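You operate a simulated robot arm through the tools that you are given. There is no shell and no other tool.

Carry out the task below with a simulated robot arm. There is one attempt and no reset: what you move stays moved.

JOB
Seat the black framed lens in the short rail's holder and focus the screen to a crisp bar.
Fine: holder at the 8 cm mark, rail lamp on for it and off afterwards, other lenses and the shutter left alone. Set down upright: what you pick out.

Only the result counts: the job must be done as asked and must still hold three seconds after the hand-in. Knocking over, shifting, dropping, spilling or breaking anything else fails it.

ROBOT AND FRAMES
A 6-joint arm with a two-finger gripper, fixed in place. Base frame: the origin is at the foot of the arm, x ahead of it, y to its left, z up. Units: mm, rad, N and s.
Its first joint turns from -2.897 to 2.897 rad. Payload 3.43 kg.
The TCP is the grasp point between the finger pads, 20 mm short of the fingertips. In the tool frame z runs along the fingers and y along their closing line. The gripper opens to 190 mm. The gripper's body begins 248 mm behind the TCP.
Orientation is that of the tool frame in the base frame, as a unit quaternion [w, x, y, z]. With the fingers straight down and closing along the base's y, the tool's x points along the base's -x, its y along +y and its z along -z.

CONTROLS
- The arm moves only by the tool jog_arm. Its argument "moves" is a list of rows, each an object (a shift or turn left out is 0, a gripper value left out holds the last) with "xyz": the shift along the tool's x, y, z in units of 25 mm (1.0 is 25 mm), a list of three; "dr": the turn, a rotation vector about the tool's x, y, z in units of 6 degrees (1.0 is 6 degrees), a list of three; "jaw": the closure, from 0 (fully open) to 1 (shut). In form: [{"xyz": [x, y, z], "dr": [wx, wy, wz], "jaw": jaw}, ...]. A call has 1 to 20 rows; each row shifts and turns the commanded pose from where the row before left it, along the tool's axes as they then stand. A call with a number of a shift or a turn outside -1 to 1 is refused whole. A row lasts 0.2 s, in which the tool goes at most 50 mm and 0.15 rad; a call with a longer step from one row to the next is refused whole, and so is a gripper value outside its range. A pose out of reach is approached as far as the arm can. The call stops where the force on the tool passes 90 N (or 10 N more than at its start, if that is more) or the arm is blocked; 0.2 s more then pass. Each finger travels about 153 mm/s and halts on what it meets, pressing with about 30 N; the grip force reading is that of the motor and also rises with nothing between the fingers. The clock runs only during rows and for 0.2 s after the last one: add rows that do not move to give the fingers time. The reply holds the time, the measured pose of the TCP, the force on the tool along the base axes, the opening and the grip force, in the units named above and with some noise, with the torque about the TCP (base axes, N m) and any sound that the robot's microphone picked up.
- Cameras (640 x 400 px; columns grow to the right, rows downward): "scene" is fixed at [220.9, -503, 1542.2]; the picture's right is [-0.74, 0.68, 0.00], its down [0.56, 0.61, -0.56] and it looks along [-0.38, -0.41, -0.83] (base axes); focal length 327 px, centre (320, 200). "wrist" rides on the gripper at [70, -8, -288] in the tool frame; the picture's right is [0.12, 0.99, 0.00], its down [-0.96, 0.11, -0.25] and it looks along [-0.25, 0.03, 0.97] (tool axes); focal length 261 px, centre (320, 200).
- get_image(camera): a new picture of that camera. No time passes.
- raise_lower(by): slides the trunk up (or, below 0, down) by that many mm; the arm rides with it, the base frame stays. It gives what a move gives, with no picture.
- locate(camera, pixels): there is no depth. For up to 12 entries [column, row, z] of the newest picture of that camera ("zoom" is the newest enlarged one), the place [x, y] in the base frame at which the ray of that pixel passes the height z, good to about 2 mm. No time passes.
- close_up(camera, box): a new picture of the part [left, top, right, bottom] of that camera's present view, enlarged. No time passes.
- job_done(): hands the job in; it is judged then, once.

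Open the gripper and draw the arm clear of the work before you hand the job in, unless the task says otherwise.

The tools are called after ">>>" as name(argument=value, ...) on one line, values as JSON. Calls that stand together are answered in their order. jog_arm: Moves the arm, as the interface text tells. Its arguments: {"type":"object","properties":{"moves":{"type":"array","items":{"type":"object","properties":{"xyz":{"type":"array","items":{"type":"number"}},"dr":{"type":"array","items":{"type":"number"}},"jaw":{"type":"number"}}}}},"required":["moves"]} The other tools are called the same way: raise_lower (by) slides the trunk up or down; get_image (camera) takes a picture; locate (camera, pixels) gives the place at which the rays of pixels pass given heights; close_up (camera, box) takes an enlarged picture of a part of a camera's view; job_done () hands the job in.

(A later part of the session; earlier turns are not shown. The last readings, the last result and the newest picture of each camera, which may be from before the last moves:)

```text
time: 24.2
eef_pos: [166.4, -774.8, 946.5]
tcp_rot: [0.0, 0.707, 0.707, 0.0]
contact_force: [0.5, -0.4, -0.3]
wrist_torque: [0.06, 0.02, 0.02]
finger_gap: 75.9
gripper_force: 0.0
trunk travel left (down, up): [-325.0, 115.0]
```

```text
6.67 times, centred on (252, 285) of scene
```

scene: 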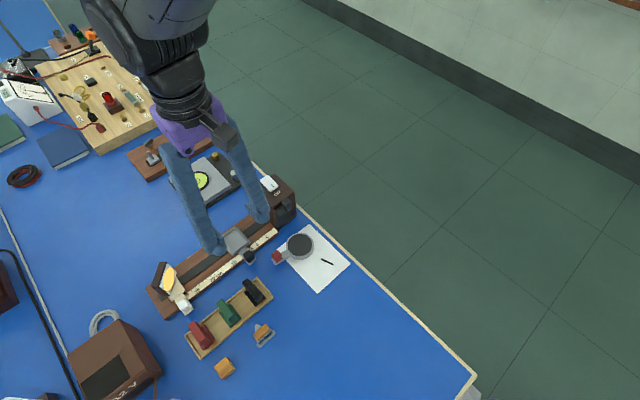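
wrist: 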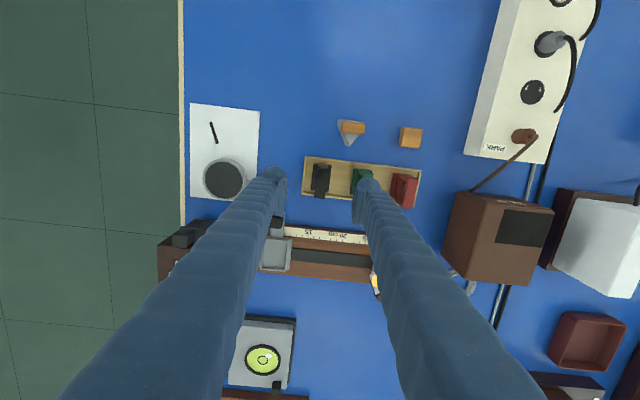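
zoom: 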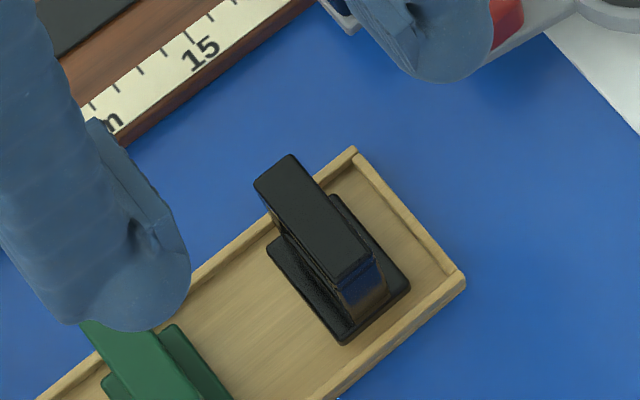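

I locate the lens's top-face corners and base corners in this view to get its yaw and exact centre.

>>> locate(camera="wrist", pixels=[[317.8, 168.5, 855], [328.3, 168.5, 855], [324.7, 198.2, 855], [314.6, 197.8, 855], [304.8, 155.9, 800], [301.3, 192.7, 800]])

>>> close_up(camera="wrist", box=[305, 160, 337, 205])

```text
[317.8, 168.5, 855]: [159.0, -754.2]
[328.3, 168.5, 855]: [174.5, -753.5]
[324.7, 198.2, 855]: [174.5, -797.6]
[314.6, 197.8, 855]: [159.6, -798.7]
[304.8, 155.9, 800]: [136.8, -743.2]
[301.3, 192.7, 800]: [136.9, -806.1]
```

```text
8.89 times, centred on (321, 182) of wrist
```

zoom: 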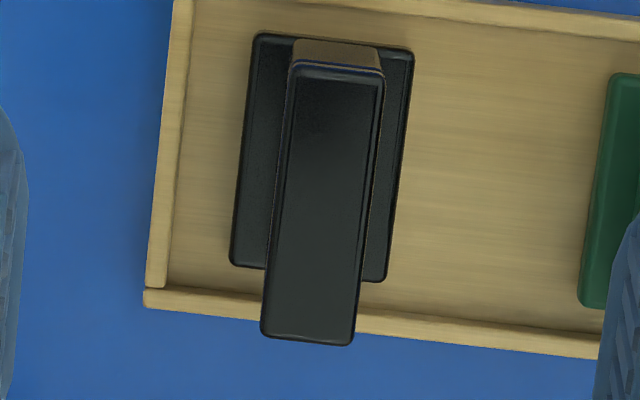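

The lens top spans x 159–174.5, y -798..-754 with zero yaw; the green frame starts near x≈224. I narrow to a 32 mm opening and descend to z≈880 to check.

>>> jog_arm(moves=[{"xyz": [-0.05, 0.02, 0], "jaw": 0.83}, {"xyz": [0, 0, 0]}, {"xyz": [0, 0, 0.9]}, {"xyz": [0, 0, 0.9]}, {"xyz": [0, 0, 0.8]}, {}, {}])

>>> close_up(camera="wrist", box=[270, 130, 366, 200])

>>> close_up(camera="scene", box=[220, 255, 284, 315])

```text
time: 25.8
eef_pos: [166.0, -778.0, 881.8]
tcp_rot: [0.001, 0.707, 0.707, 0.001]
contact_force: [0.5, 0.1, 1.3]
wrist_torque: [0.02, 0.0, 0.01]
finger_gap: 32.4
gripper_force: 0.0
trunk travel left (down, up): [-325.0, 115.0]
```

```text
5.71 times, centred on (318, 165) of wrist
```

zoom: 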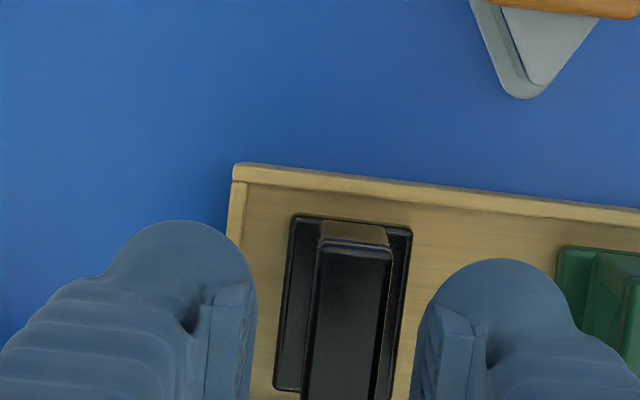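

```text
6.67 times, centred on (252, 285) of scene
```

zoom: 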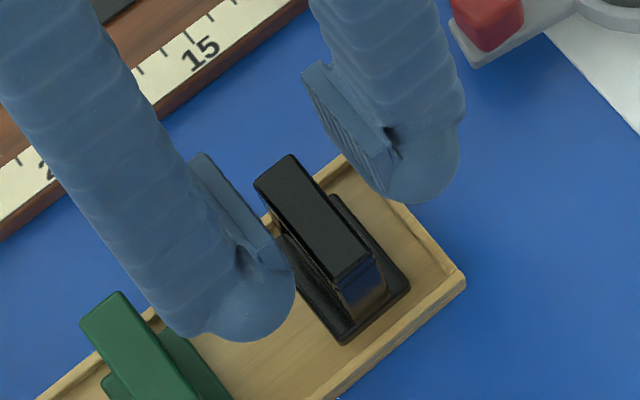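

The frame sits centrally between the pads (zoom 312–392 vs pads 250–425). I nudge +1 mm in x, descend to z≈846, and close.

>>> jog_arm(moves=[{"xyz": [0.04, 0.05, 0.7]}, {"xyz": [0, 0, 0.72]}, {}, {}])

>>> jog_arm(moves=[{"jaw": 0.87}, {"jaw": 0.9}, {"jaw": 0.93}, {"jaw": 0.97}, {"jaw": 0.97}, {}])

>>> close_up(camera="scene", box=[220, 255, 284, 315])

>>> close_up(camera="wrist", box=[270, 130, 366, 200])

```text
time: 26.8
eef_pos: [166.3, -776.8, 849.4]
tcp_rot: [0.0, 0.707, 0.707, 0.001]
contact_force: [0.0, 0.7, 0.2]
wrist_torque: [0.01, 0.02, -0.02]
finger_gap: 32.6
gripper_force: 0.1
trunk travel left (down, up): [-325.0, 115.0]
```

```text
time: 28.2
eef_pos: [166.1, -775.3, 849.1]
tcp_rot: [0.0, 0.707, 0.707, 0.0]
contact_force: [-0.8, 0.0, -0.1]
wrist_torque: [0.0, 0.0, -0.02]
finger_gap: 14.6
gripper_force: 30.3
trunk travel left (down, up): [-325.0, 115.0]
```

```text
6.67 times, centred on (252, 285) of scene
```

zoom: 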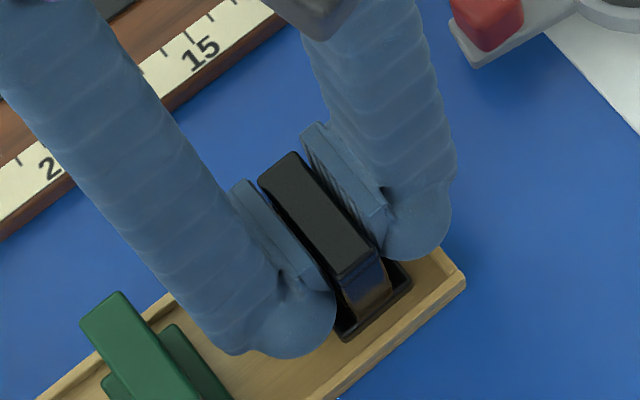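

```text
5.71 times, centred on (318, 165) of wrist
```

zoom: 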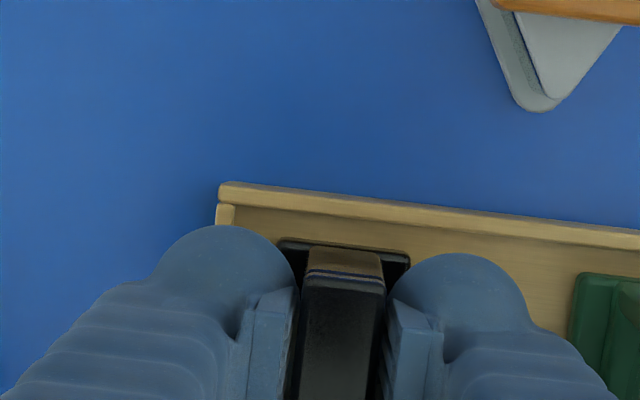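

Gripped firmly (gap 14.6 mm, 30 N). I lift straight up 90 mm and check.

>>> jog_arm(moves=[{"xyz": [0, 0, -0.3]}, {"xyz": [0, 0, -0.5]}, {"xyz": [0, 0, -0.7]}, {"xyz": [0, 0, -0.7]}, {"xyz": [0, 0, -0.7]}, {"xyz": [0, 0, -0.7]}, {}, {}])

>>> get_image(camera="wrist")

>>> close_up(camera="scene", box=[210, 215, 290, 305])

>>> locate(camera="scene", pixels=[[228.1, 232.5, 825], [241.5, 222.25, 825], [255, 237.5, 825], [240.6, 248.1, 825], [241.4, 235.2, 825]])

```text
time: 30.0
eef_pos: [165.4, -775.1, 935.9]
tcp_rot: [0.0, 0.707, 0.707, 0.0]
contact_force: [-0.2, 0.3, -0.4]
wrist_torque: [0.03, 0.01, -0.02]
finger_gap: 14.6
gripper_force: 30.3
trunk travel left (down, up): [-325.0, 115.0]
```

```text
taken
```

wrist: 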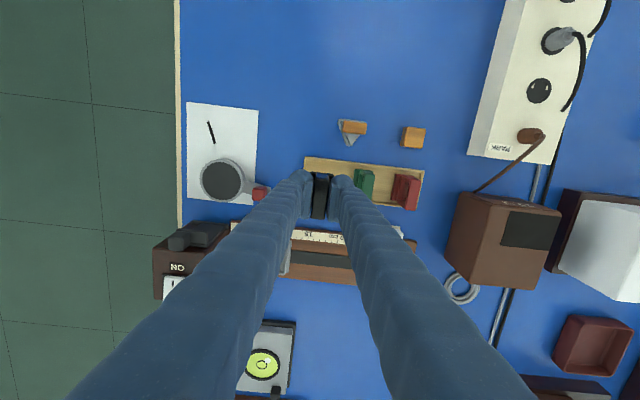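

```text
4.44 times, centred on (250, 260) of scene
```

zoom: 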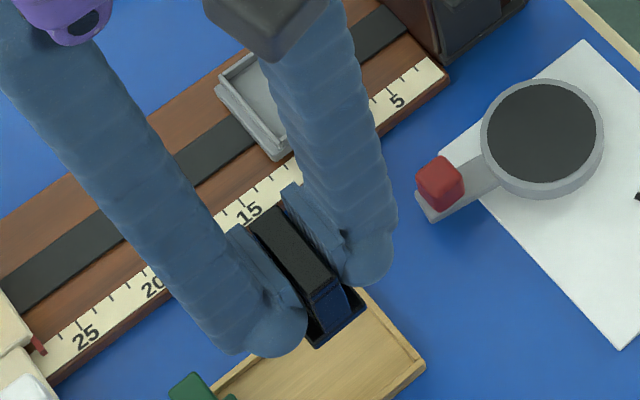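

```text
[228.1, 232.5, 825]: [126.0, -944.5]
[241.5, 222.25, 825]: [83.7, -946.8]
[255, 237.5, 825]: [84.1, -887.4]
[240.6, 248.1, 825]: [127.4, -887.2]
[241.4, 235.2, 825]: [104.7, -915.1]
```

Lens is held upright with the base clear. I move toward above the holder centre estimate (104.5,-917) at this height.

>>> jog_arm(moves=[{"xyz": [-0.8, -0.35, 0]}, {"xyz": [-0.8, -0.35, 0]}, {"xyz": [-0.8, -0.35, 0]}, {"xyz": [-0.8, -0.35, 0]}, {"xyz": [-0.8, -0.35, 0]}, {"xyz": [-0.8, -0.35, 0]}, {"xyz": [-0.86, -0.36, 0]}, {}, {}, {}])

>>> close_up(camera="wrist", box=[270, 140, 370, 220])

>>> close_up(camera="scene", box=[210, 190, 290, 270])

```text
time: 32.2
eef_pos: [104.9, -918.5, 936.5]
tcp_rot: [0.001, 0.707, 0.708, 0.0]
contact_force: [-1.1, -0.4, -1.9]
wrist_torque: [0.01, 0.02, -0.06]
finger_gap: 14.4
gripper_force: 29.3
trunk travel left (down, up): [-325.0, 115.0]
```

```text
5.00 times, centred on (320, 180) of wrist
```

zoom: 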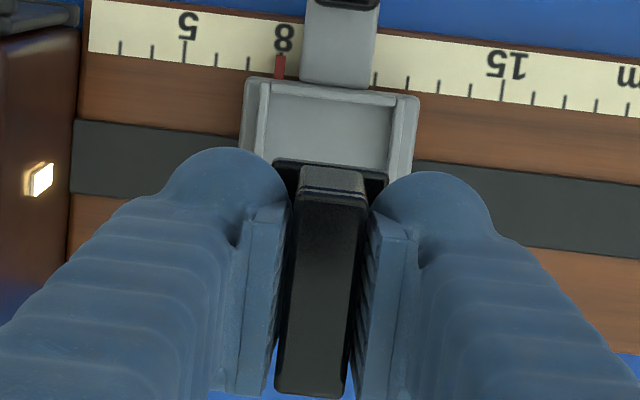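

```text
5.00 times, centred on (250, 230) of scene
```

zoom: 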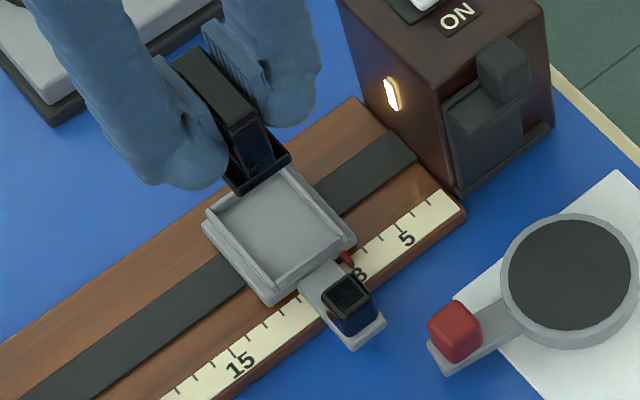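

Now I locate the holder's visible +y wall edges in both views to pin the height and y centre.

>>> locate(camera="wrist", pixels=[[305.6, 155.6, 820], [340, 159.4, 820], [305.6, 155.6, 830], [340, 159.4, 830], [309.6, 159, 820], [334.4, 161.6, 820], [312, 157.5, 805], [315, 172, 890], [337.5, 175, 890]])

>>> locate(camera="scene", pixels=[[226.4, 234.4, 820], [257.4, 238, 820], [241, 250.6, 820], [226.4, 234.4, 830], [257.4, 238, 830], [241, 250.6, 830]])

>>> close_up(camera="wrist", box=[295, 145, 350, 185])

>>> close_up(camera="scene", box=[220, 205, 270, 260])

```text
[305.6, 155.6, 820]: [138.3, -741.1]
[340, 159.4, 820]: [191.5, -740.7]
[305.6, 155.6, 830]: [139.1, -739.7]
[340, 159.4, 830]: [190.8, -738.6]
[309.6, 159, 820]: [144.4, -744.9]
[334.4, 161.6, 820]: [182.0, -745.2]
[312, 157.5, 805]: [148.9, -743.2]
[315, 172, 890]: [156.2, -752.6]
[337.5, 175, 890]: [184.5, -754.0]
```

```text
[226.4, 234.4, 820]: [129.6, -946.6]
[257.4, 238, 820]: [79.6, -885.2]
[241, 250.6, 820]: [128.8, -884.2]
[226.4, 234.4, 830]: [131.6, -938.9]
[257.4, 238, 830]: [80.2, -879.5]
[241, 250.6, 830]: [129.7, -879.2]
```

```text
10.00 times, centred on (322, 165) of wrist
```

zoom: 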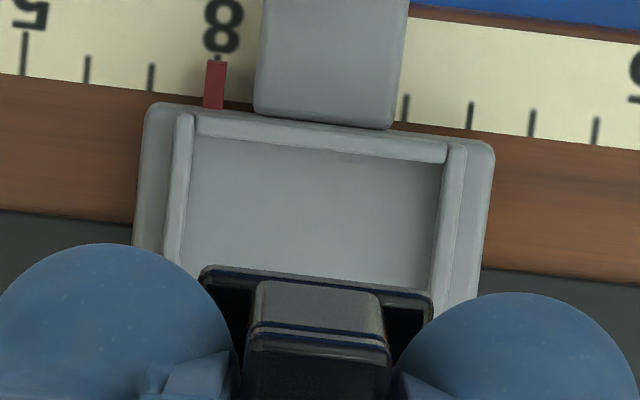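

```text
7.27 times, centred on (245, 232) of scene
```

zoom: 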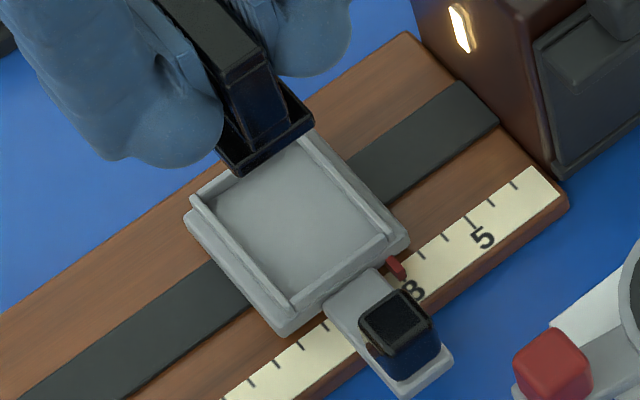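

The wrist locate used the old full picture, so I retake the wrist view now and then locate with it.

>>> get_image(camera="wrist")

>>> locate(camera="wrist", pixels=[[304.9, 155.3, 815], [338.9, 159.5, 815], [309.5, 156.8, 825], [334.5, 160, 825], [309.2, 158.6, 825], [334, 161.3, 825], [309.7, 173, 885], [332.7, 175.4, 885], [310.7, 151.3, 815], [309.5, 156.8, 815], [334.5, 160, 815]])

>>> locate(camera="scene", pixels=[[226.9, 231.2, 825], [241, 246.6, 825], [254.4, 236.8, 825], [226.9, 231.2, 815], [241, 246.6, 815], [254.4, 236.8, 815], [239.3, 249.9, 815], [239.3, 249.9, 805]])

```text
taken
```

wrist: 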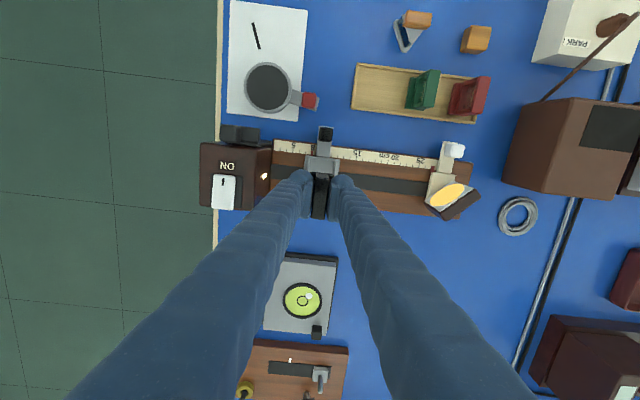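

```text
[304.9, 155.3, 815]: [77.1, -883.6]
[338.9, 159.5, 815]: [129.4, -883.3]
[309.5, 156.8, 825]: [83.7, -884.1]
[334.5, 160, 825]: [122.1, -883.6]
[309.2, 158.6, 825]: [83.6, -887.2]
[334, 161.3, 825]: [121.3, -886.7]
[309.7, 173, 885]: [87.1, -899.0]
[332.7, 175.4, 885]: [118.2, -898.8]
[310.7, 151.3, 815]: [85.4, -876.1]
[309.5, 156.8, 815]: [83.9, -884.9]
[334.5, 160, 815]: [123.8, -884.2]
```

```text
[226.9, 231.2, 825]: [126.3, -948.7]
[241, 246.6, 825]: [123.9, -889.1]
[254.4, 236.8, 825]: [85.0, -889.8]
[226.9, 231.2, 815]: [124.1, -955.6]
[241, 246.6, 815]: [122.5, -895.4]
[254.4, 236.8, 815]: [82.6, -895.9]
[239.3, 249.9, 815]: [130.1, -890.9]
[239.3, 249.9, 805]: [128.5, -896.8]
```

Rim top is about z≈830; the holder interior spans x≈83.7–122, y≈-940..-887. The lens base needs about +5.5 mm in y, so I shift and lower to z≈892 (base still above the rim), then check.

>>> jog_arm(moves=[{"xyz": [0.22, 0, 0.4]}, {"xyz": [0, 0, 0.5]}, {"xyz": [0, 0, 0.5]}, {"xyz": [0, 0, 0.38]}, {}, {}])

>>> get_image(camera="wrist")

>>> close_up(camera="wrist", box=[290, 130, 354, 180])

>>> close_up(camera="scene", box=[220, 205, 270, 260])

```text
time: 33.6
eef_pos: [104.6, -913.0, 893.6]
tcp_rot: [-0.001, 0.707, 0.707, 0.0]
contact_force: [-0.1, 0.5, -0.5]
wrist_torque: [0.0, 0.03, -0.01]
finger_gap: 14.8
gripper_force: 30.6
trunk travel left (down, up): [-325.0, 115.0]
```

```text
taken
```

wrist: 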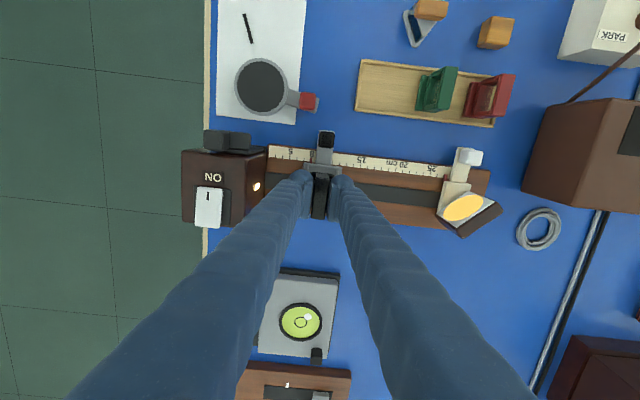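

```text
8.00 times, centred on (322, 155) of wrist
```

zoom: 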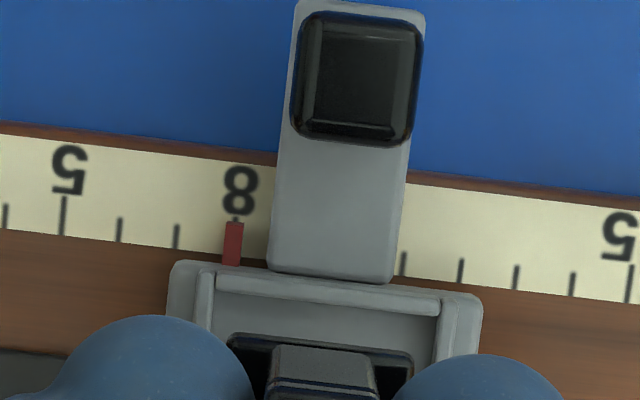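

```text
7.27 times, centred on (245, 232) of scene
```

zoom: 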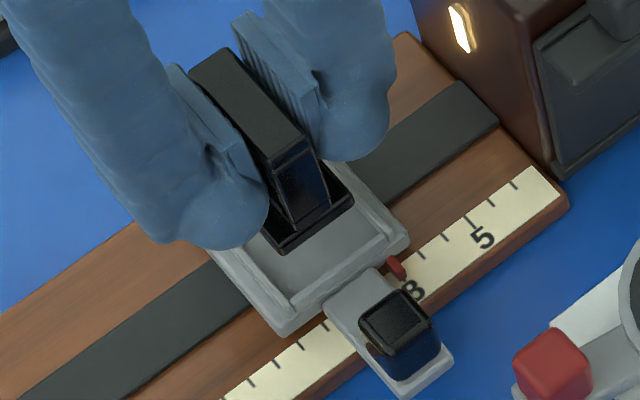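

Base outline (zoom 228–412) is centred in x within the interior (213–437). I check the +y gap numerically.

>>> locate(camera="wrist", pixels=[[322, 173.1, 850], [322, 173.1, 845], [322.6, 167.9, 828], [322.6, 166.3, 828], [310.5, 172, 850], [333.5, 175, 850], [308.9, 167, 828], [336.8, 169, 828]])

>>> locate(camera="scene", pixels=[[239.5, 239, 840], [249.3, 231.3, 840], [241, 246.6, 830], [254.4, 236.8, 830]])

```text
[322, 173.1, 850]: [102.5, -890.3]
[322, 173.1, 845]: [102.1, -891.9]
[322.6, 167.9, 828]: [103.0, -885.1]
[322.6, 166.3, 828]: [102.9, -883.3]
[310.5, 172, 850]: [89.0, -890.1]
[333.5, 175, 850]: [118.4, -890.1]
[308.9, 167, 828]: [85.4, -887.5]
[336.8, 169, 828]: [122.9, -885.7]
```

```text
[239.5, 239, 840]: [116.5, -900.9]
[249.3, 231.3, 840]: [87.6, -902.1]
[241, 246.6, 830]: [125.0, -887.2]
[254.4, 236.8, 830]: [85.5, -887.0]
```

x is centred (base 89–118 vs interior 85–123); the y-gap is about 4–8 mm. I descend another 12 mm and compare in both views.

>>> jog_arm(moves=[{"xyz": [0, 0, 0.24]}, {"xyz": [0, 0, 0.24]}, {}, {}])

>>> close_up(camera="scene", box=[228, 215, 260, 250])

>>> close_up(camera="wrist", box=[300, 150, 348, 185])

```text
time: 34.6
eef_pos: [104.2, -911.3, 879.9]
tcp_rot: [0.0, 0.707, 0.707, -0.001]
contact_force: [-0.4, 0.4, -0.7]
wrist_torque: [-0.08, -0.02, 0.02]
finger_gap: 14.8
gripper_force: 30.4
trunk travel left (down, up): [-325.0, 115.0]
```

```text
11.43 times, centred on (244, 232) of scene
```

zoom: 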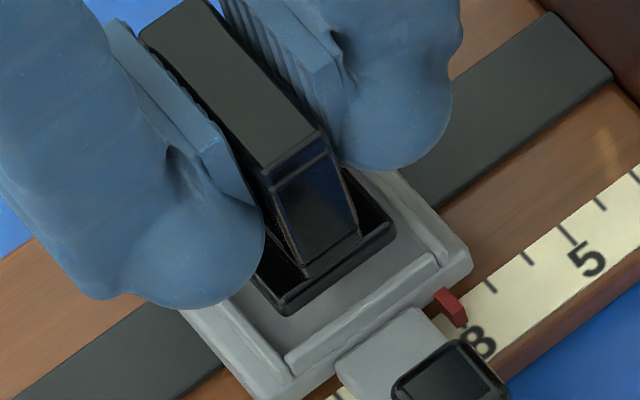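

```text
11.43 times, centred on (324, 168) of wrist
```

zoom: 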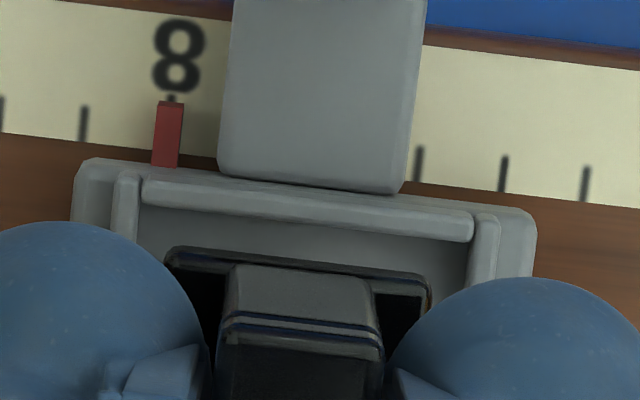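

Gaps are visible all round: about 3–5 mm in y, 3–4 mm in x. I keep descending gently, watching force.

>>> jog_arm(moves=[{"xyz": [0, 0.02, 0.1]}, {"xyz": [0, 0, 0.1]}, {}])

>>> jog_arm(moves=[{"xyz": [0, 0, 0.08]}, {"xyz": [0, 0, 0.08]}, {}])

>>> close_up(camera="scene", box=[228, 215, 260, 250])

>>> close_up(camera="wrist", box=[300, 150, 348, 185])

```text
time: 35.4
eef_pos: [105.8, -911.7, 874.8]
tcp_rot: [0.0, 0.707, 0.707, -0.001]
contact_force: [-0.3, 0.4, -1.1]
wrist_torque: [0.01, 0.0, 0.02]
finger_gap: 14.6
gripper_force: 29.5
trunk travel left (down, up): [-325.0, 115.0]
```

```text
time: 36.2
eef_pos: [103.8, -912.3, 872.1]
tcp_rot: [0.0, 0.707, 0.707, 0.0]
contact_force: [-0.2, -0.4, -0.3]
wrist_torque: [-0.01, 0.0, 0.04]
finger_gap: 14.5
gripper_force: 30.2
trunk travel left (down, up): [-325.0, 115.0]
```

```text
11.43 times, centred on (244, 232) of scene
```

zoom: 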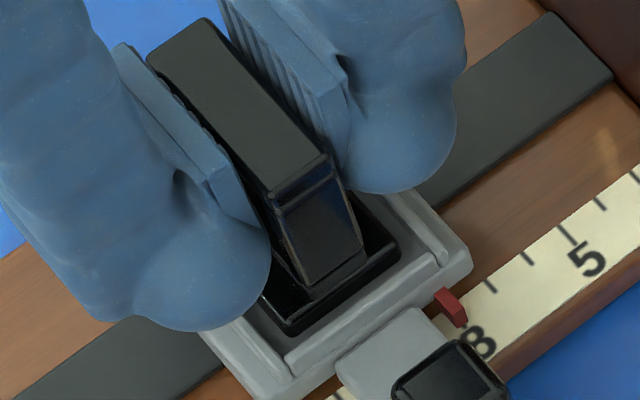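

```text
11.43 times, centred on (324, 168) of wrist
```

zoom: 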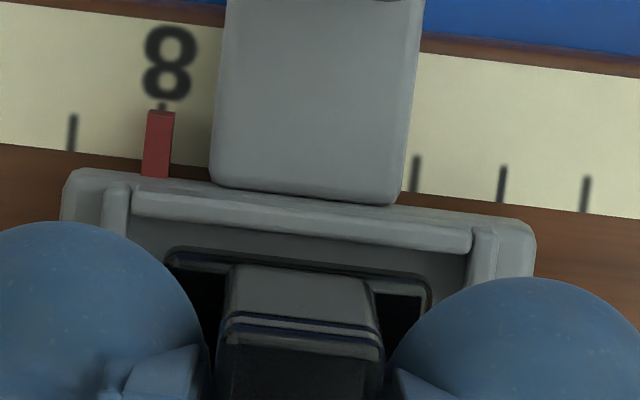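

Still centred and no contact. I continue in 2 mm steps until the force rises.

>>> jog_arm(moves=[{"xyz": [0, 0, 0.08]}, {"xyz": [0, 0, 0.08]}, {}])

>>> jog_arm(moves=[{"xyz": [0, 0, 0.08]}, {}])

>>> close_up(camera="scene", box=[228, 215, 260, 250])

```text
time: 37.0
eef_pos: [103.4, -913.5, 868.5]
tcp_rot: [0.0, 0.707, 0.707, 0.0]
contact_force: [0.9, 1.3, 7.6]
wrist_torque: [0.15, -0.01, -0.03]
finger_gap: 14.6
gripper_force: 30.3
trunk travel left (down, up): [-325.0, 115.0]
```

```text
time: 37.6
eef_pos: [103.5, -912.4, 869.1]
tcp_rot: [0.001, 0.707, 0.708, -0.001]
contact_force: [-0.3, 2.6, 23.2]
wrist_torque: [0.32, 0.03, 0.02]
finger_gap: 14.5
gripper_force: 30.2
trunk travel left (down, up): [-325.0, 115.0]
```

```text
11.43 times, centred on (244, 232) of scene
```

zoom: 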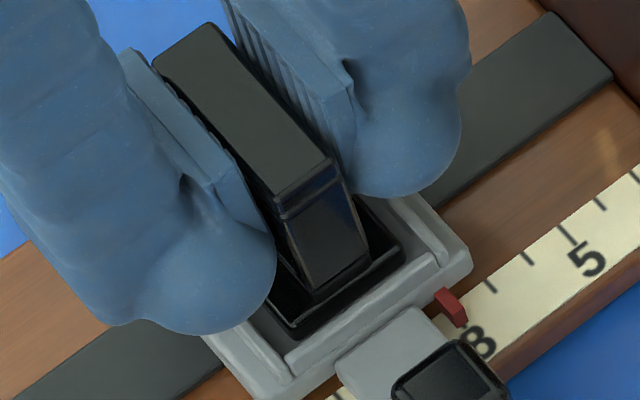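

Contact at z≈868.7 with 23 N upward. I check from the wrist view whether the base is down inside the walls.

>>> close_up(camera="wrist", box=[300, 150, 348, 185])

>>> close_up(camera="scene", box=[236, 225, 256, 245])

```text
11.43 times, centred on (324, 168) of wrist
```

zoom: 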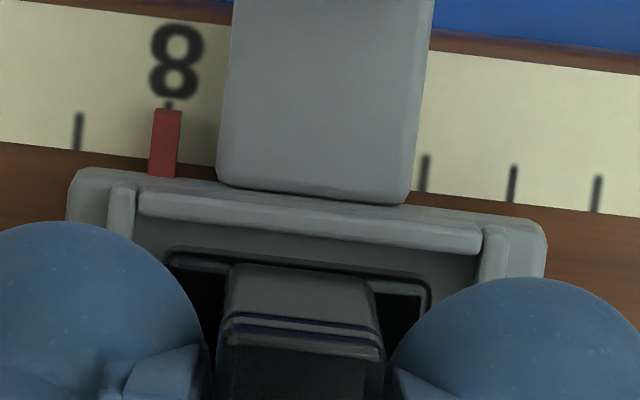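

```text
16.00 times, centred on (246, 235) of scene
```

zoom: 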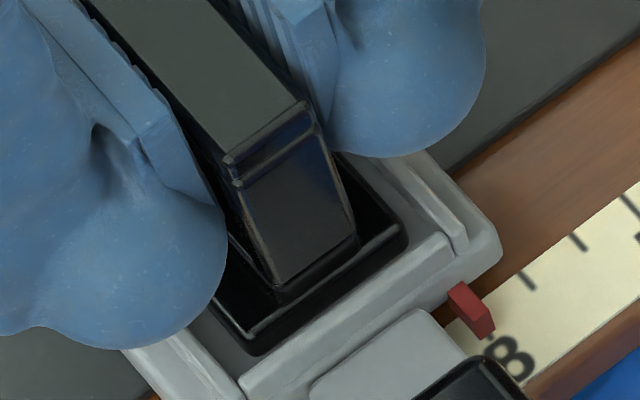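

The base is inside the walls with a strip of floor visible around it. I ease the push by ~2 mm, then open the jaws slowly.

>>> jog_arm(moves=[{"xyz": [0, 0, -0.08]}, {}])

>>> jog_arm(moves=[{"jaw": 0.91}, {"jaw": 0.89}, {"jaw": 0.86}, {"jaw": 0.83}, {}, {}])

>>> close_up(camera="scene", box=[228, 215, 260, 250])

>>> close_up(camera="scene", box=[140, 255, 204, 320])

```text
time: 38.2
eef_pos: [103.8, -911.1, 869.5]
tcp_rot: [0.0, 0.707, 0.708, -0.001]
contact_force: [-1.5, -2.1, 14.3]
wrist_torque: [-0.06, 0.05, 0.02]
finger_gap: 14.5
gripper_force: 30.4
trunk travel left (down, up): [-325.0, 115.0]
```

```text
time: 39.6
eef_pos: [104.5, -912.4, 868.0]
tcp_rot: [0.0, 0.708, 0.707, -0.001]
contact_force: [0.1, -0.6, -0.6]
wrist_torque: [0.0, 0.0, 0.03]
finger_gap: 32.2
gripper_force: 0.1
trunk travel left (down, up): [-325.0, 115.0]
```

```text
11.43 times, centred on (244, 232) of scene
```

zoom: 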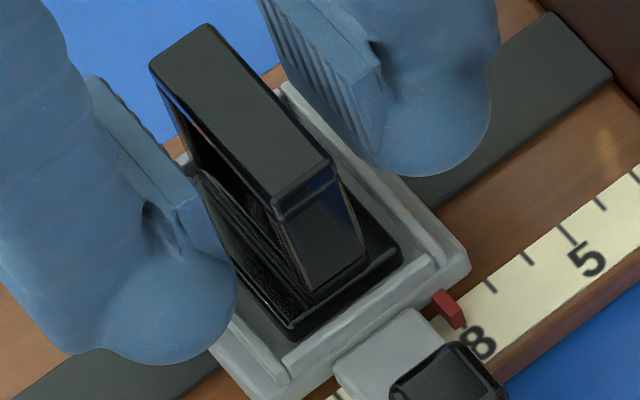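

```text
6.15 times, centred on (172, 288) of scene
```

zoom: 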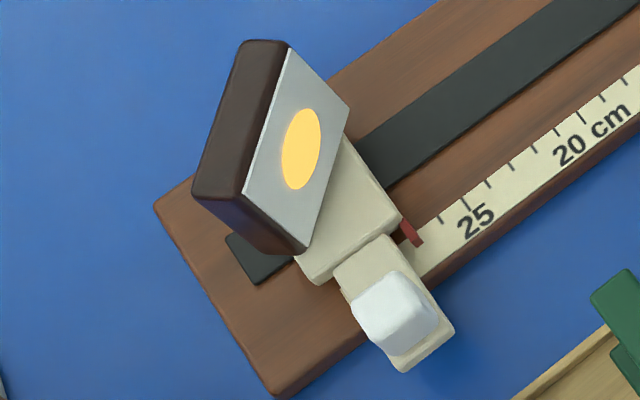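

The lens stands upright in the holder and the disc on the screen shrank. I raise clear and travel to above the screen carriage's white knob near (289,-848).

>>> jog_arm(moves=[{"xyz": [0, 0, -0.5]}, {"xyz": [0, 0, -1]}, {"xyz": [0, 0, -1]}, {"xyz": [0, 0, -1.0]}, {"xyz": [0.32, 0.92, 0], "jaw": 0.7}, {"xyz": [0.32, 0.92, 0]}, {"xyz": [0.32, 0.92, 0]}, {"xyz": [0.32, 0.92, 0]}, {"xyz": [0.32, 0.92, 0]}, {"xyz": [0.32, 0.92, 0]}, {"xyz": [0.32, 0.92, 0]}, {"xyz": [0.32, 0.92, 0]}, {}, {}])

>>> get_image(camera="wrist")

>>> close_up(camera="scene", box=[140, 200, 284, 320])

>>> close_up(camera="wrist", box=[280, 150, 376, 230])

```text
time: 42.6
eef_pos: [287.1, -849.5, 954.0]
tcp_rot: [0.0, 0.707, 0.707, 0.0]
contact_force: [0.1, 0.3, -0.4]
wrist_torque: [-0.02, 0.02, 0.0]
finger_gap: 57.2
gripper_force: 0.0
trunk travel left (down, up): [-325.0, 115.0]
```

```text
taken
```

wrist: 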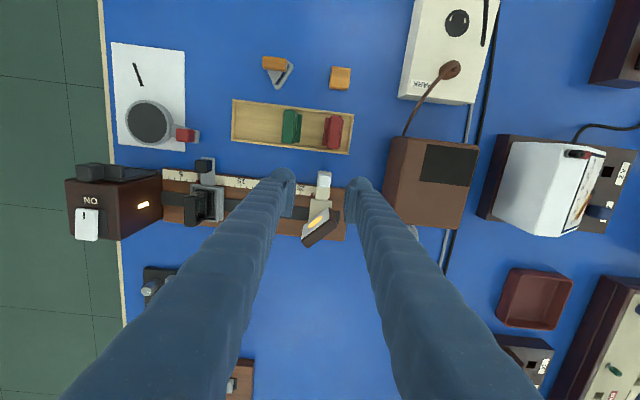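

```text
3.33 times, centred on (212, 260) of scene
```

zoom: 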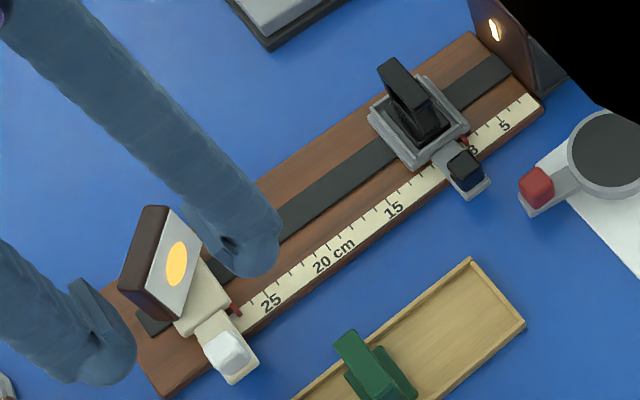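

```text
5.00 times, centred on (328, 190) of wrist
```

zoom: 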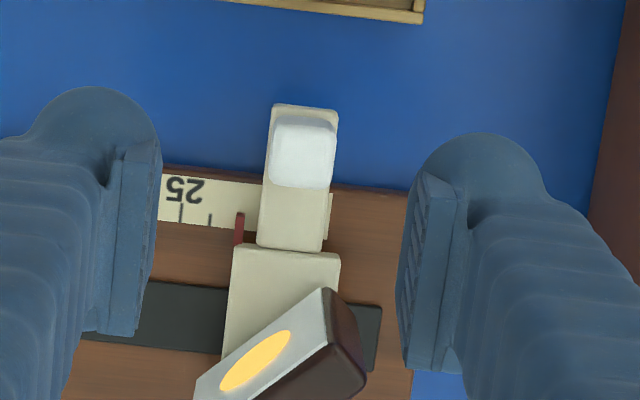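

I locate the white knob, the brown transformer box edge, and check clearance for the +x finger.

>>> locate(camera="wrist", pixels=[[324.4, 180.4, 850], [324.4, 180.4, 858], [383, 212, 793], [383, 212, 880], [395, 140, 793], [395, 140, 880], [392, 138, 900], [329, 205, 880], [332, 213, 880], [327, 167, 800]])

>>> locate(camera="scene", pixels=[[184, 304, 850], [184, 304, 858], [110, 319, 880], [110, 319, 793], [160, 372, 880]])

```text
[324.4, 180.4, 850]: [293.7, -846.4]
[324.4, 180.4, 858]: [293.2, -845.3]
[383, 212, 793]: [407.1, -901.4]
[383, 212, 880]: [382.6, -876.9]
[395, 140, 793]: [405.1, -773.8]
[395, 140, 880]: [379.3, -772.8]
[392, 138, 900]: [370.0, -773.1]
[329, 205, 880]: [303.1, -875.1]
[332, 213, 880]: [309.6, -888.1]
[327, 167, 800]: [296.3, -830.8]
```

```text
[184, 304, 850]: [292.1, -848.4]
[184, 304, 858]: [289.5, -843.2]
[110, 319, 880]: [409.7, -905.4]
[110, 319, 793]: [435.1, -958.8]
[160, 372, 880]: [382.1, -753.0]
```

The white knob is at about (292.5,-846.5); the box edge is ≈x 380, the screen's near corner y≈-875. I offset the grip slightly to +y (-842) and descend to z≈880, then check.

>>> jog_arm(moves=[{"xyz": [0.3, 0.2, 0]}, {"xyz": [0, 0, 0.75]}, {"xyz": [0, 0, 0.75]}, {"xyz": [0, 0, 0.75]}, {"xyz": [0, 0, 0.75]}, {}, {}])

>>> close_up(camera="wrist", box=[272, 140, 368, 220])

>>> close_up(camera="scene", box=[140, 255, 220, 325])

```text
time: 44.2
eef_pos: [294.8, -841.3, 880.6]
tcp_rot: [0.0, 0.708, 0.707, 0.0]
contact_force: [0.6, -0.6, 0.2]
wrist_torque: [-0.04, 0.0, -0.01]
finger_gap: 56.7
gripper_force: 0.0
trunk travel left (down, up): [-325.0, 115.0]
```

```text
5.00 times, centred on (320, 180) of wrist
```

zoom: 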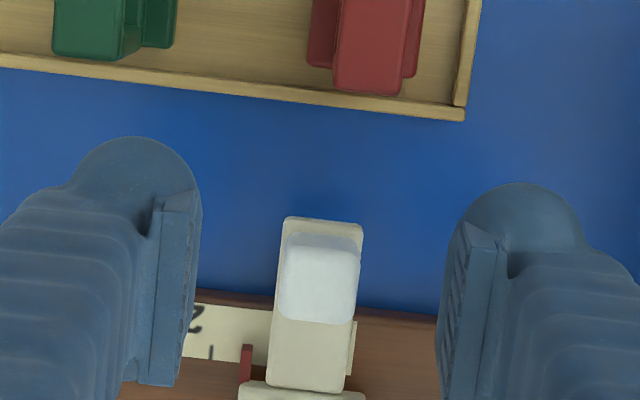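

```text
5.71 times, centred on (180, 290) of scene
```

zoom: 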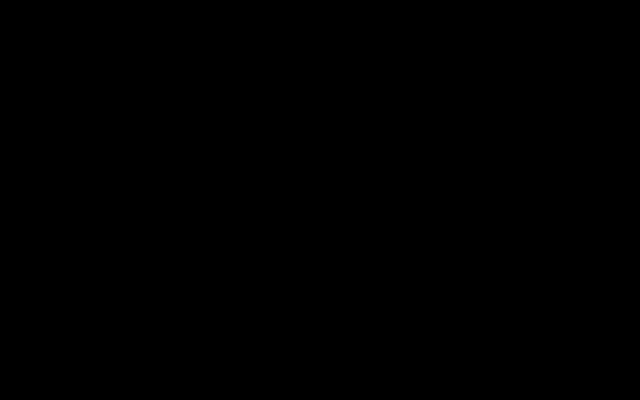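

The scene camera is blocked by the arm here, so I rely on the wrist view. The knob (zoom x≈320) is midway between pads (200, 445); I descend to z≈852 and grip.

>>> jog_arm(moves=[{"xyz": [0, 0, 0.56]}, {"xyz": [0, 0, 0.56]}, {}, {"jaw": 0.75}, {"jaw": 0.8}, {"jaw": 0.85}, {"jaw": 0.9}, {"jaw": 0.95}, {}, {}])

>>> get_image(camera="wrist")

>>> close_up(camera="wrist", box=[280, 170, 360, 250])

>>> get_image(camera="scene")

```text
time: 46.4
eef_pos: [293.7, -841.4, 851.5]
tcp_rot: [0.0, 0.707, 0.707, -0.001]
contact_force: [1.7, 1.1, -0.5]
wrist_torque: [-0.01, -0.01, -0.03]
finger_gap: 19.1
gripper_force: 45.4
trunk travel left (down, up): [-325.0, 115.0]
```

```text
taken
```

wrist: 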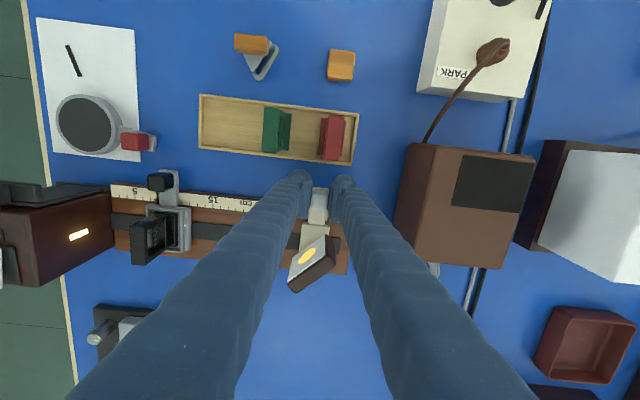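

```text
5.00 times, centred on (320, 210) of wrist
```

zoom: 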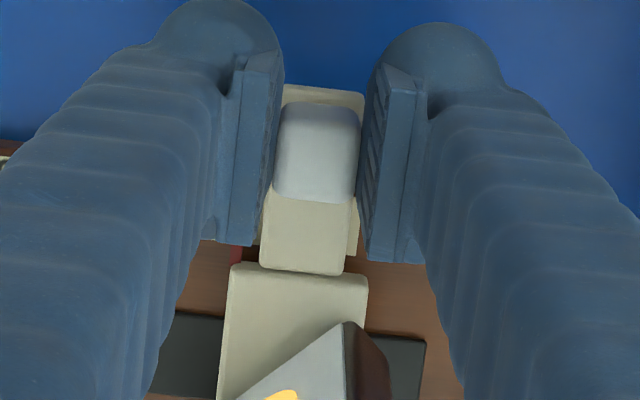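

```text
taken
```

scene: 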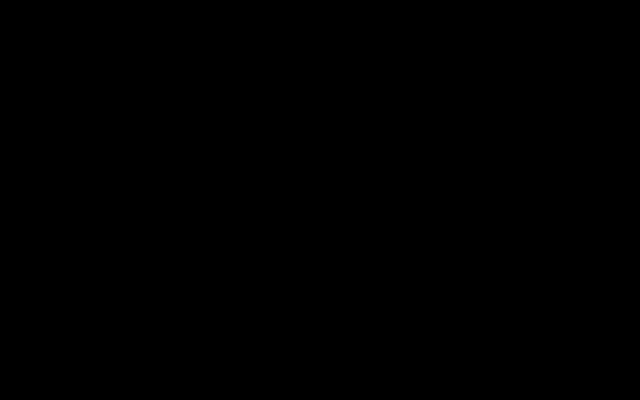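

Gripped, and the wrist camera sees the screen at (312,258). I slide toward the lens 10 mm and compare the spot.

>>> close_up(camera="wrist", box=[282, 230, 346, 295])

>>> jog_arm(moves=[{"xyz": [0, -0.2, 0]}, {"xyz": [0, -0.2, 0]}, {}])

>>> close_up(camera="wrist", box=[282, 230, 346, 295])

```text
6.15 times, centred on (314, 262) of wrist
```

zoom: 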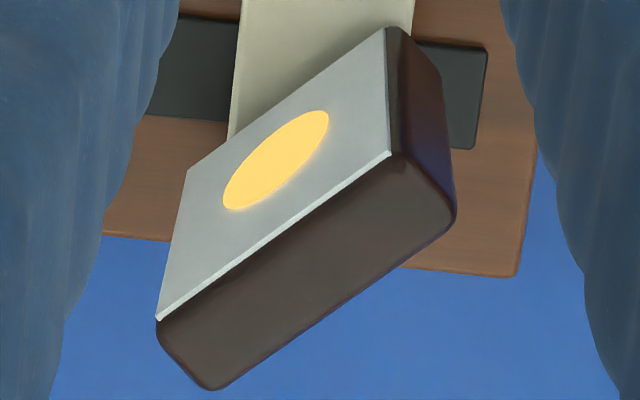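

```text
time: 47.2
eef_pos: [283.5, -842.4, 851.9]
tcp_rot: [0.001, 0.708, 0.707, 0.0]
contact_force: [1.0, -7.0, 0.5]
wrist_torque: [-0.13, 0.01, 0.01]
finger_gap: 18.7
gripper_force: 45.2
trunk travel left (down, up): [-325.0, 115.0]
```

```text
6.15 times, centred on (314, 262) of wrist
```

zoom: 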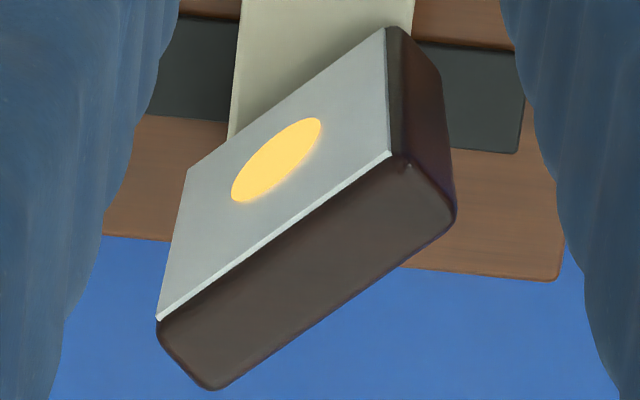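

The spot shrinks (105→90 px wide per 10 mm), so focus is roughly 60 mm farther. I slide 40 mm more and look.

>>> jog_arm(moves=[{"xyz": [0, -0.4, 0]}, {"xyz": [0, -0.4, 0]}, {"xyz": [0, -0.4, 0]}, {"xyz": [0, -0.4, 0]}, {}])

>>> close_up(camera="wrist", box=[282, 230, 346, 295])

>>> get_image(camera="scene")

```text
time: 48.4
eef_pos: [244.4, -841.6, 852.5]
tcp_rot: [0.0, 0.707, 0.707, 0.0]
contact_force: [-0.8, -17.2, -8.7]
wrist_torque: [-0.18, 0.1, 0.03]
finger_gap: 19.0
gripper_force: 45.0
trunk travel left (down, up): [-325.0, 115.0]
```

```text
6.15 times, centred on (314, 262) of wrist
```

zoom: 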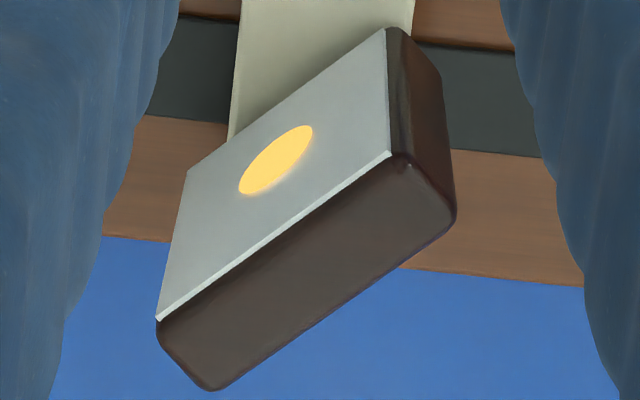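

```text
taken
```

scene: 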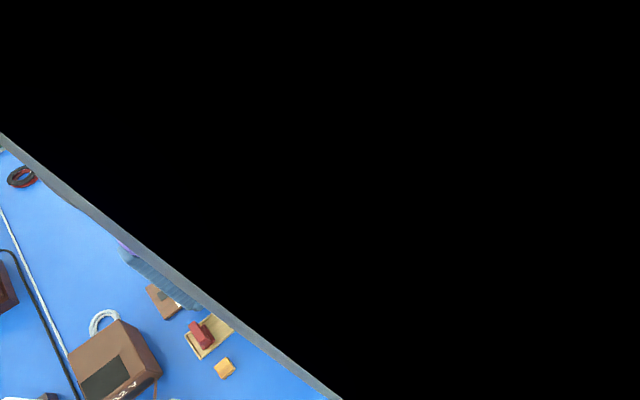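

The spot shrank less than expected (75 px). I wait a moment and re-take, in case the arm or image was still settling, also checking where the pointer is.

>>> jog_arm(moves=[{}, {}, {}])

>>> get_image(camera="wrist")

>>> close_up(camera="wrist", box=[282, 230, 346, 295])

```text
time: 49.2
eef_pos: [245.8, -842.3, 852.2]
tcp_rot: [0.001, 0.707, 0.708, 0.0]
contact_force: [-1.4, -17.5, -9.1]
wrist_torque: [-0.12, 0.02, 0.02]
finger_gap: 18.9
gripper_force: 45.2
trunk travel left (down, up): [-325.0, 115.0]
```

```text
taken
```

wrist: 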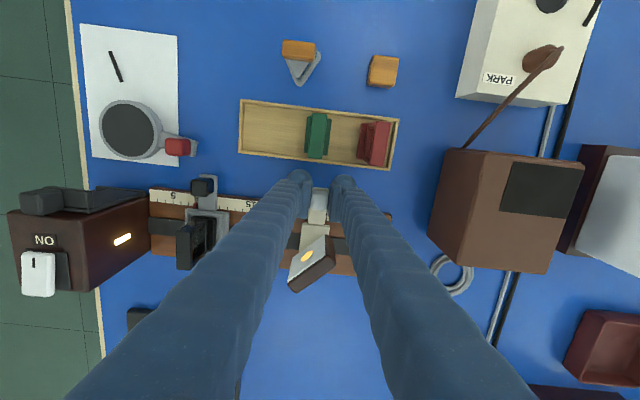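

```text
6.15 times, centred on (314, 262) of wrist
```

zoom: 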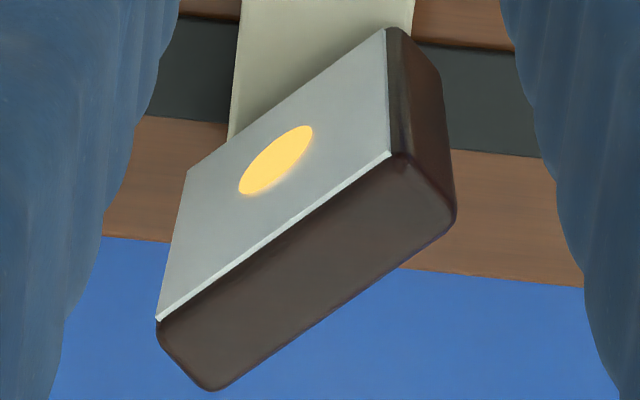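

The background shows the carriage moved, so the spot may be drawn in discrete blur levels or I've crossed focus. I move another 10 mm the same way and check.

>>> jog_arm(moves=[{"xyz": [0, -0.2, 0]}, {"xyz": [0, -0.2, 0]}, {}])

>>> close_up(camera="wrist", box=[282, 230, 346, 295])

>>> jog_arm(moves=[{"xyz": [0, -0.2, 0]}, {"xyz": [0, -0.2, 0]}, {}])

>>> close_up(camera="wrist", box=[282, 230, 346, 295])

```text
time: 50.0
eef_pos: [234.4, -842.1, 851.4]
tcp_rot: [0.0, 0.707, 0.707, 0.0]
contact_force: [1.6, -21.5, -5.6]
wrist_torque: [-0.23, -0.01, 0.02]
finger_gap: 19.0
gripper_force: 45.3
trunk travel left (down, up): [-325.0, 115.0]
```

```text
6.15 times, centred on (314, 262) of wrist
```

zoom: 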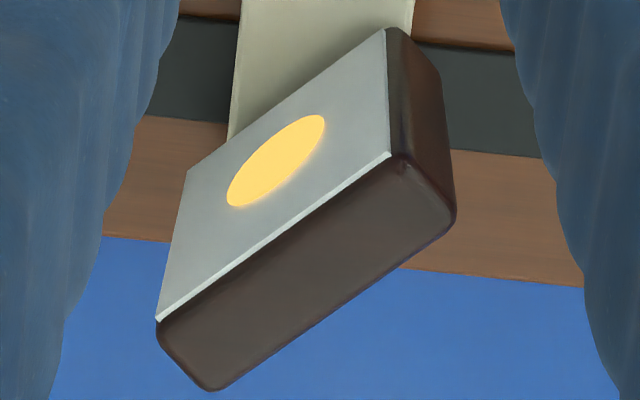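

```text
time: 50.8
eef_pos: [225.1, -840.8, 851.6]
tcp_rot: [0.001, 0.707, 0.707, -0.001]
contact_force: [0.3, -21.7, 3.8]
wrist_torque: [-0.1, 0.04, -0.04]
finger_gap: 19.1
gripper_force: 45.6
trunk travel left (down, up): [-325.0, 115.0]
```

```text
6.15 times, centred on (314, 262) of wrist
```

zoom: 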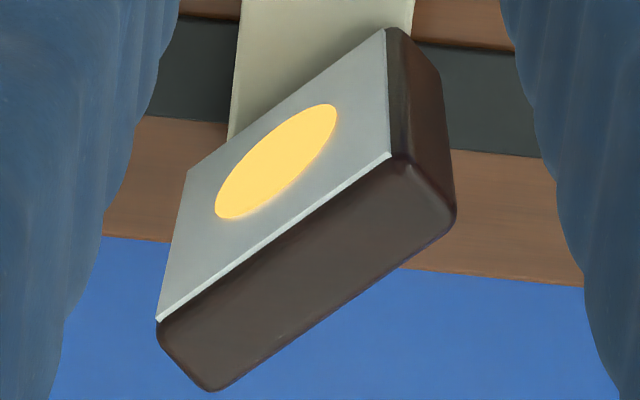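

The spot grew again (75→97→121), so focus was crossed; extrapolating both sides gives focus about 32 mm back from here. I go back 26 mm, easing the side load, and look.

>>> jog_arm(moves=[{"xyz": [-0.06, 0.26, 0]}, {"xyz": [0, 0.26, 0]}, {"xyz": [0, 0.26, 0]}, {"xyz": [0, 0.26, 0]}, {}])

>>> close_up(camera="wrist", box=[282, 230, 346, 295])

>>> jog_arm(moves=[{"xyz": [0, 0.12, 0]}, {}])

>>> close_up(camera="wrist", box=[282, 230, 346, 295])

```text
time: 52.0
eef_pos: [250.9, -840.6, 851.0]
tcp_rot: [0.0, 0.707, 0.707, -0.001]
contact_force: [1.0, -18.5, 6.8]
wrist_torque: [-0.19, -0.04, -0.03]
finger_gap: 19.1
gripper_force: 45.3
trunk travel left (down, up): [-325.0, 115.0]
```

```text
6.15 times, centred on (314, 262) of wrist
```

zoom: 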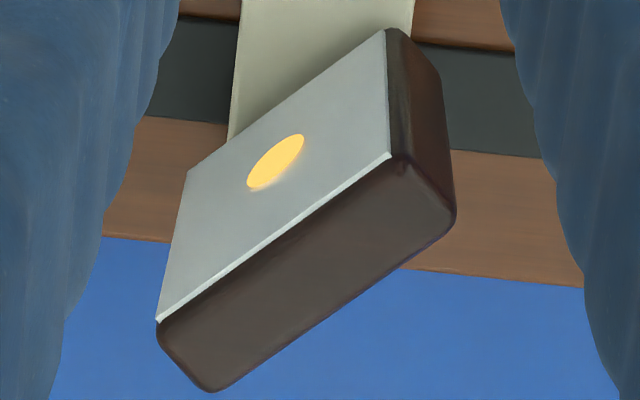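

```text
time: 52.6
eef_pos: [251.5, -842.2, 853.1]
tcp_rot: [0.0, 0.707, 0.707, 0.0]
contact_force: [-0.2, -17.3, 2.8]
wrist_torque: [-0.27, -0.04, 0.01]
finger_gap: 19.0
gripper_force: 44.7
trunk travel left (down, up): [-325.0, 115.0]
```

```text
6.15 times, centred on (314, 262) of wrist
```

zoom: 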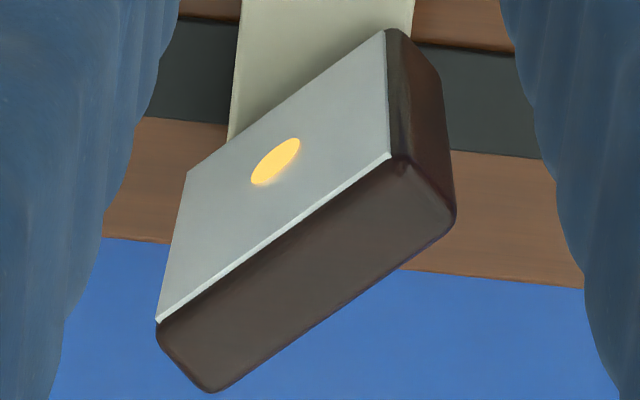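

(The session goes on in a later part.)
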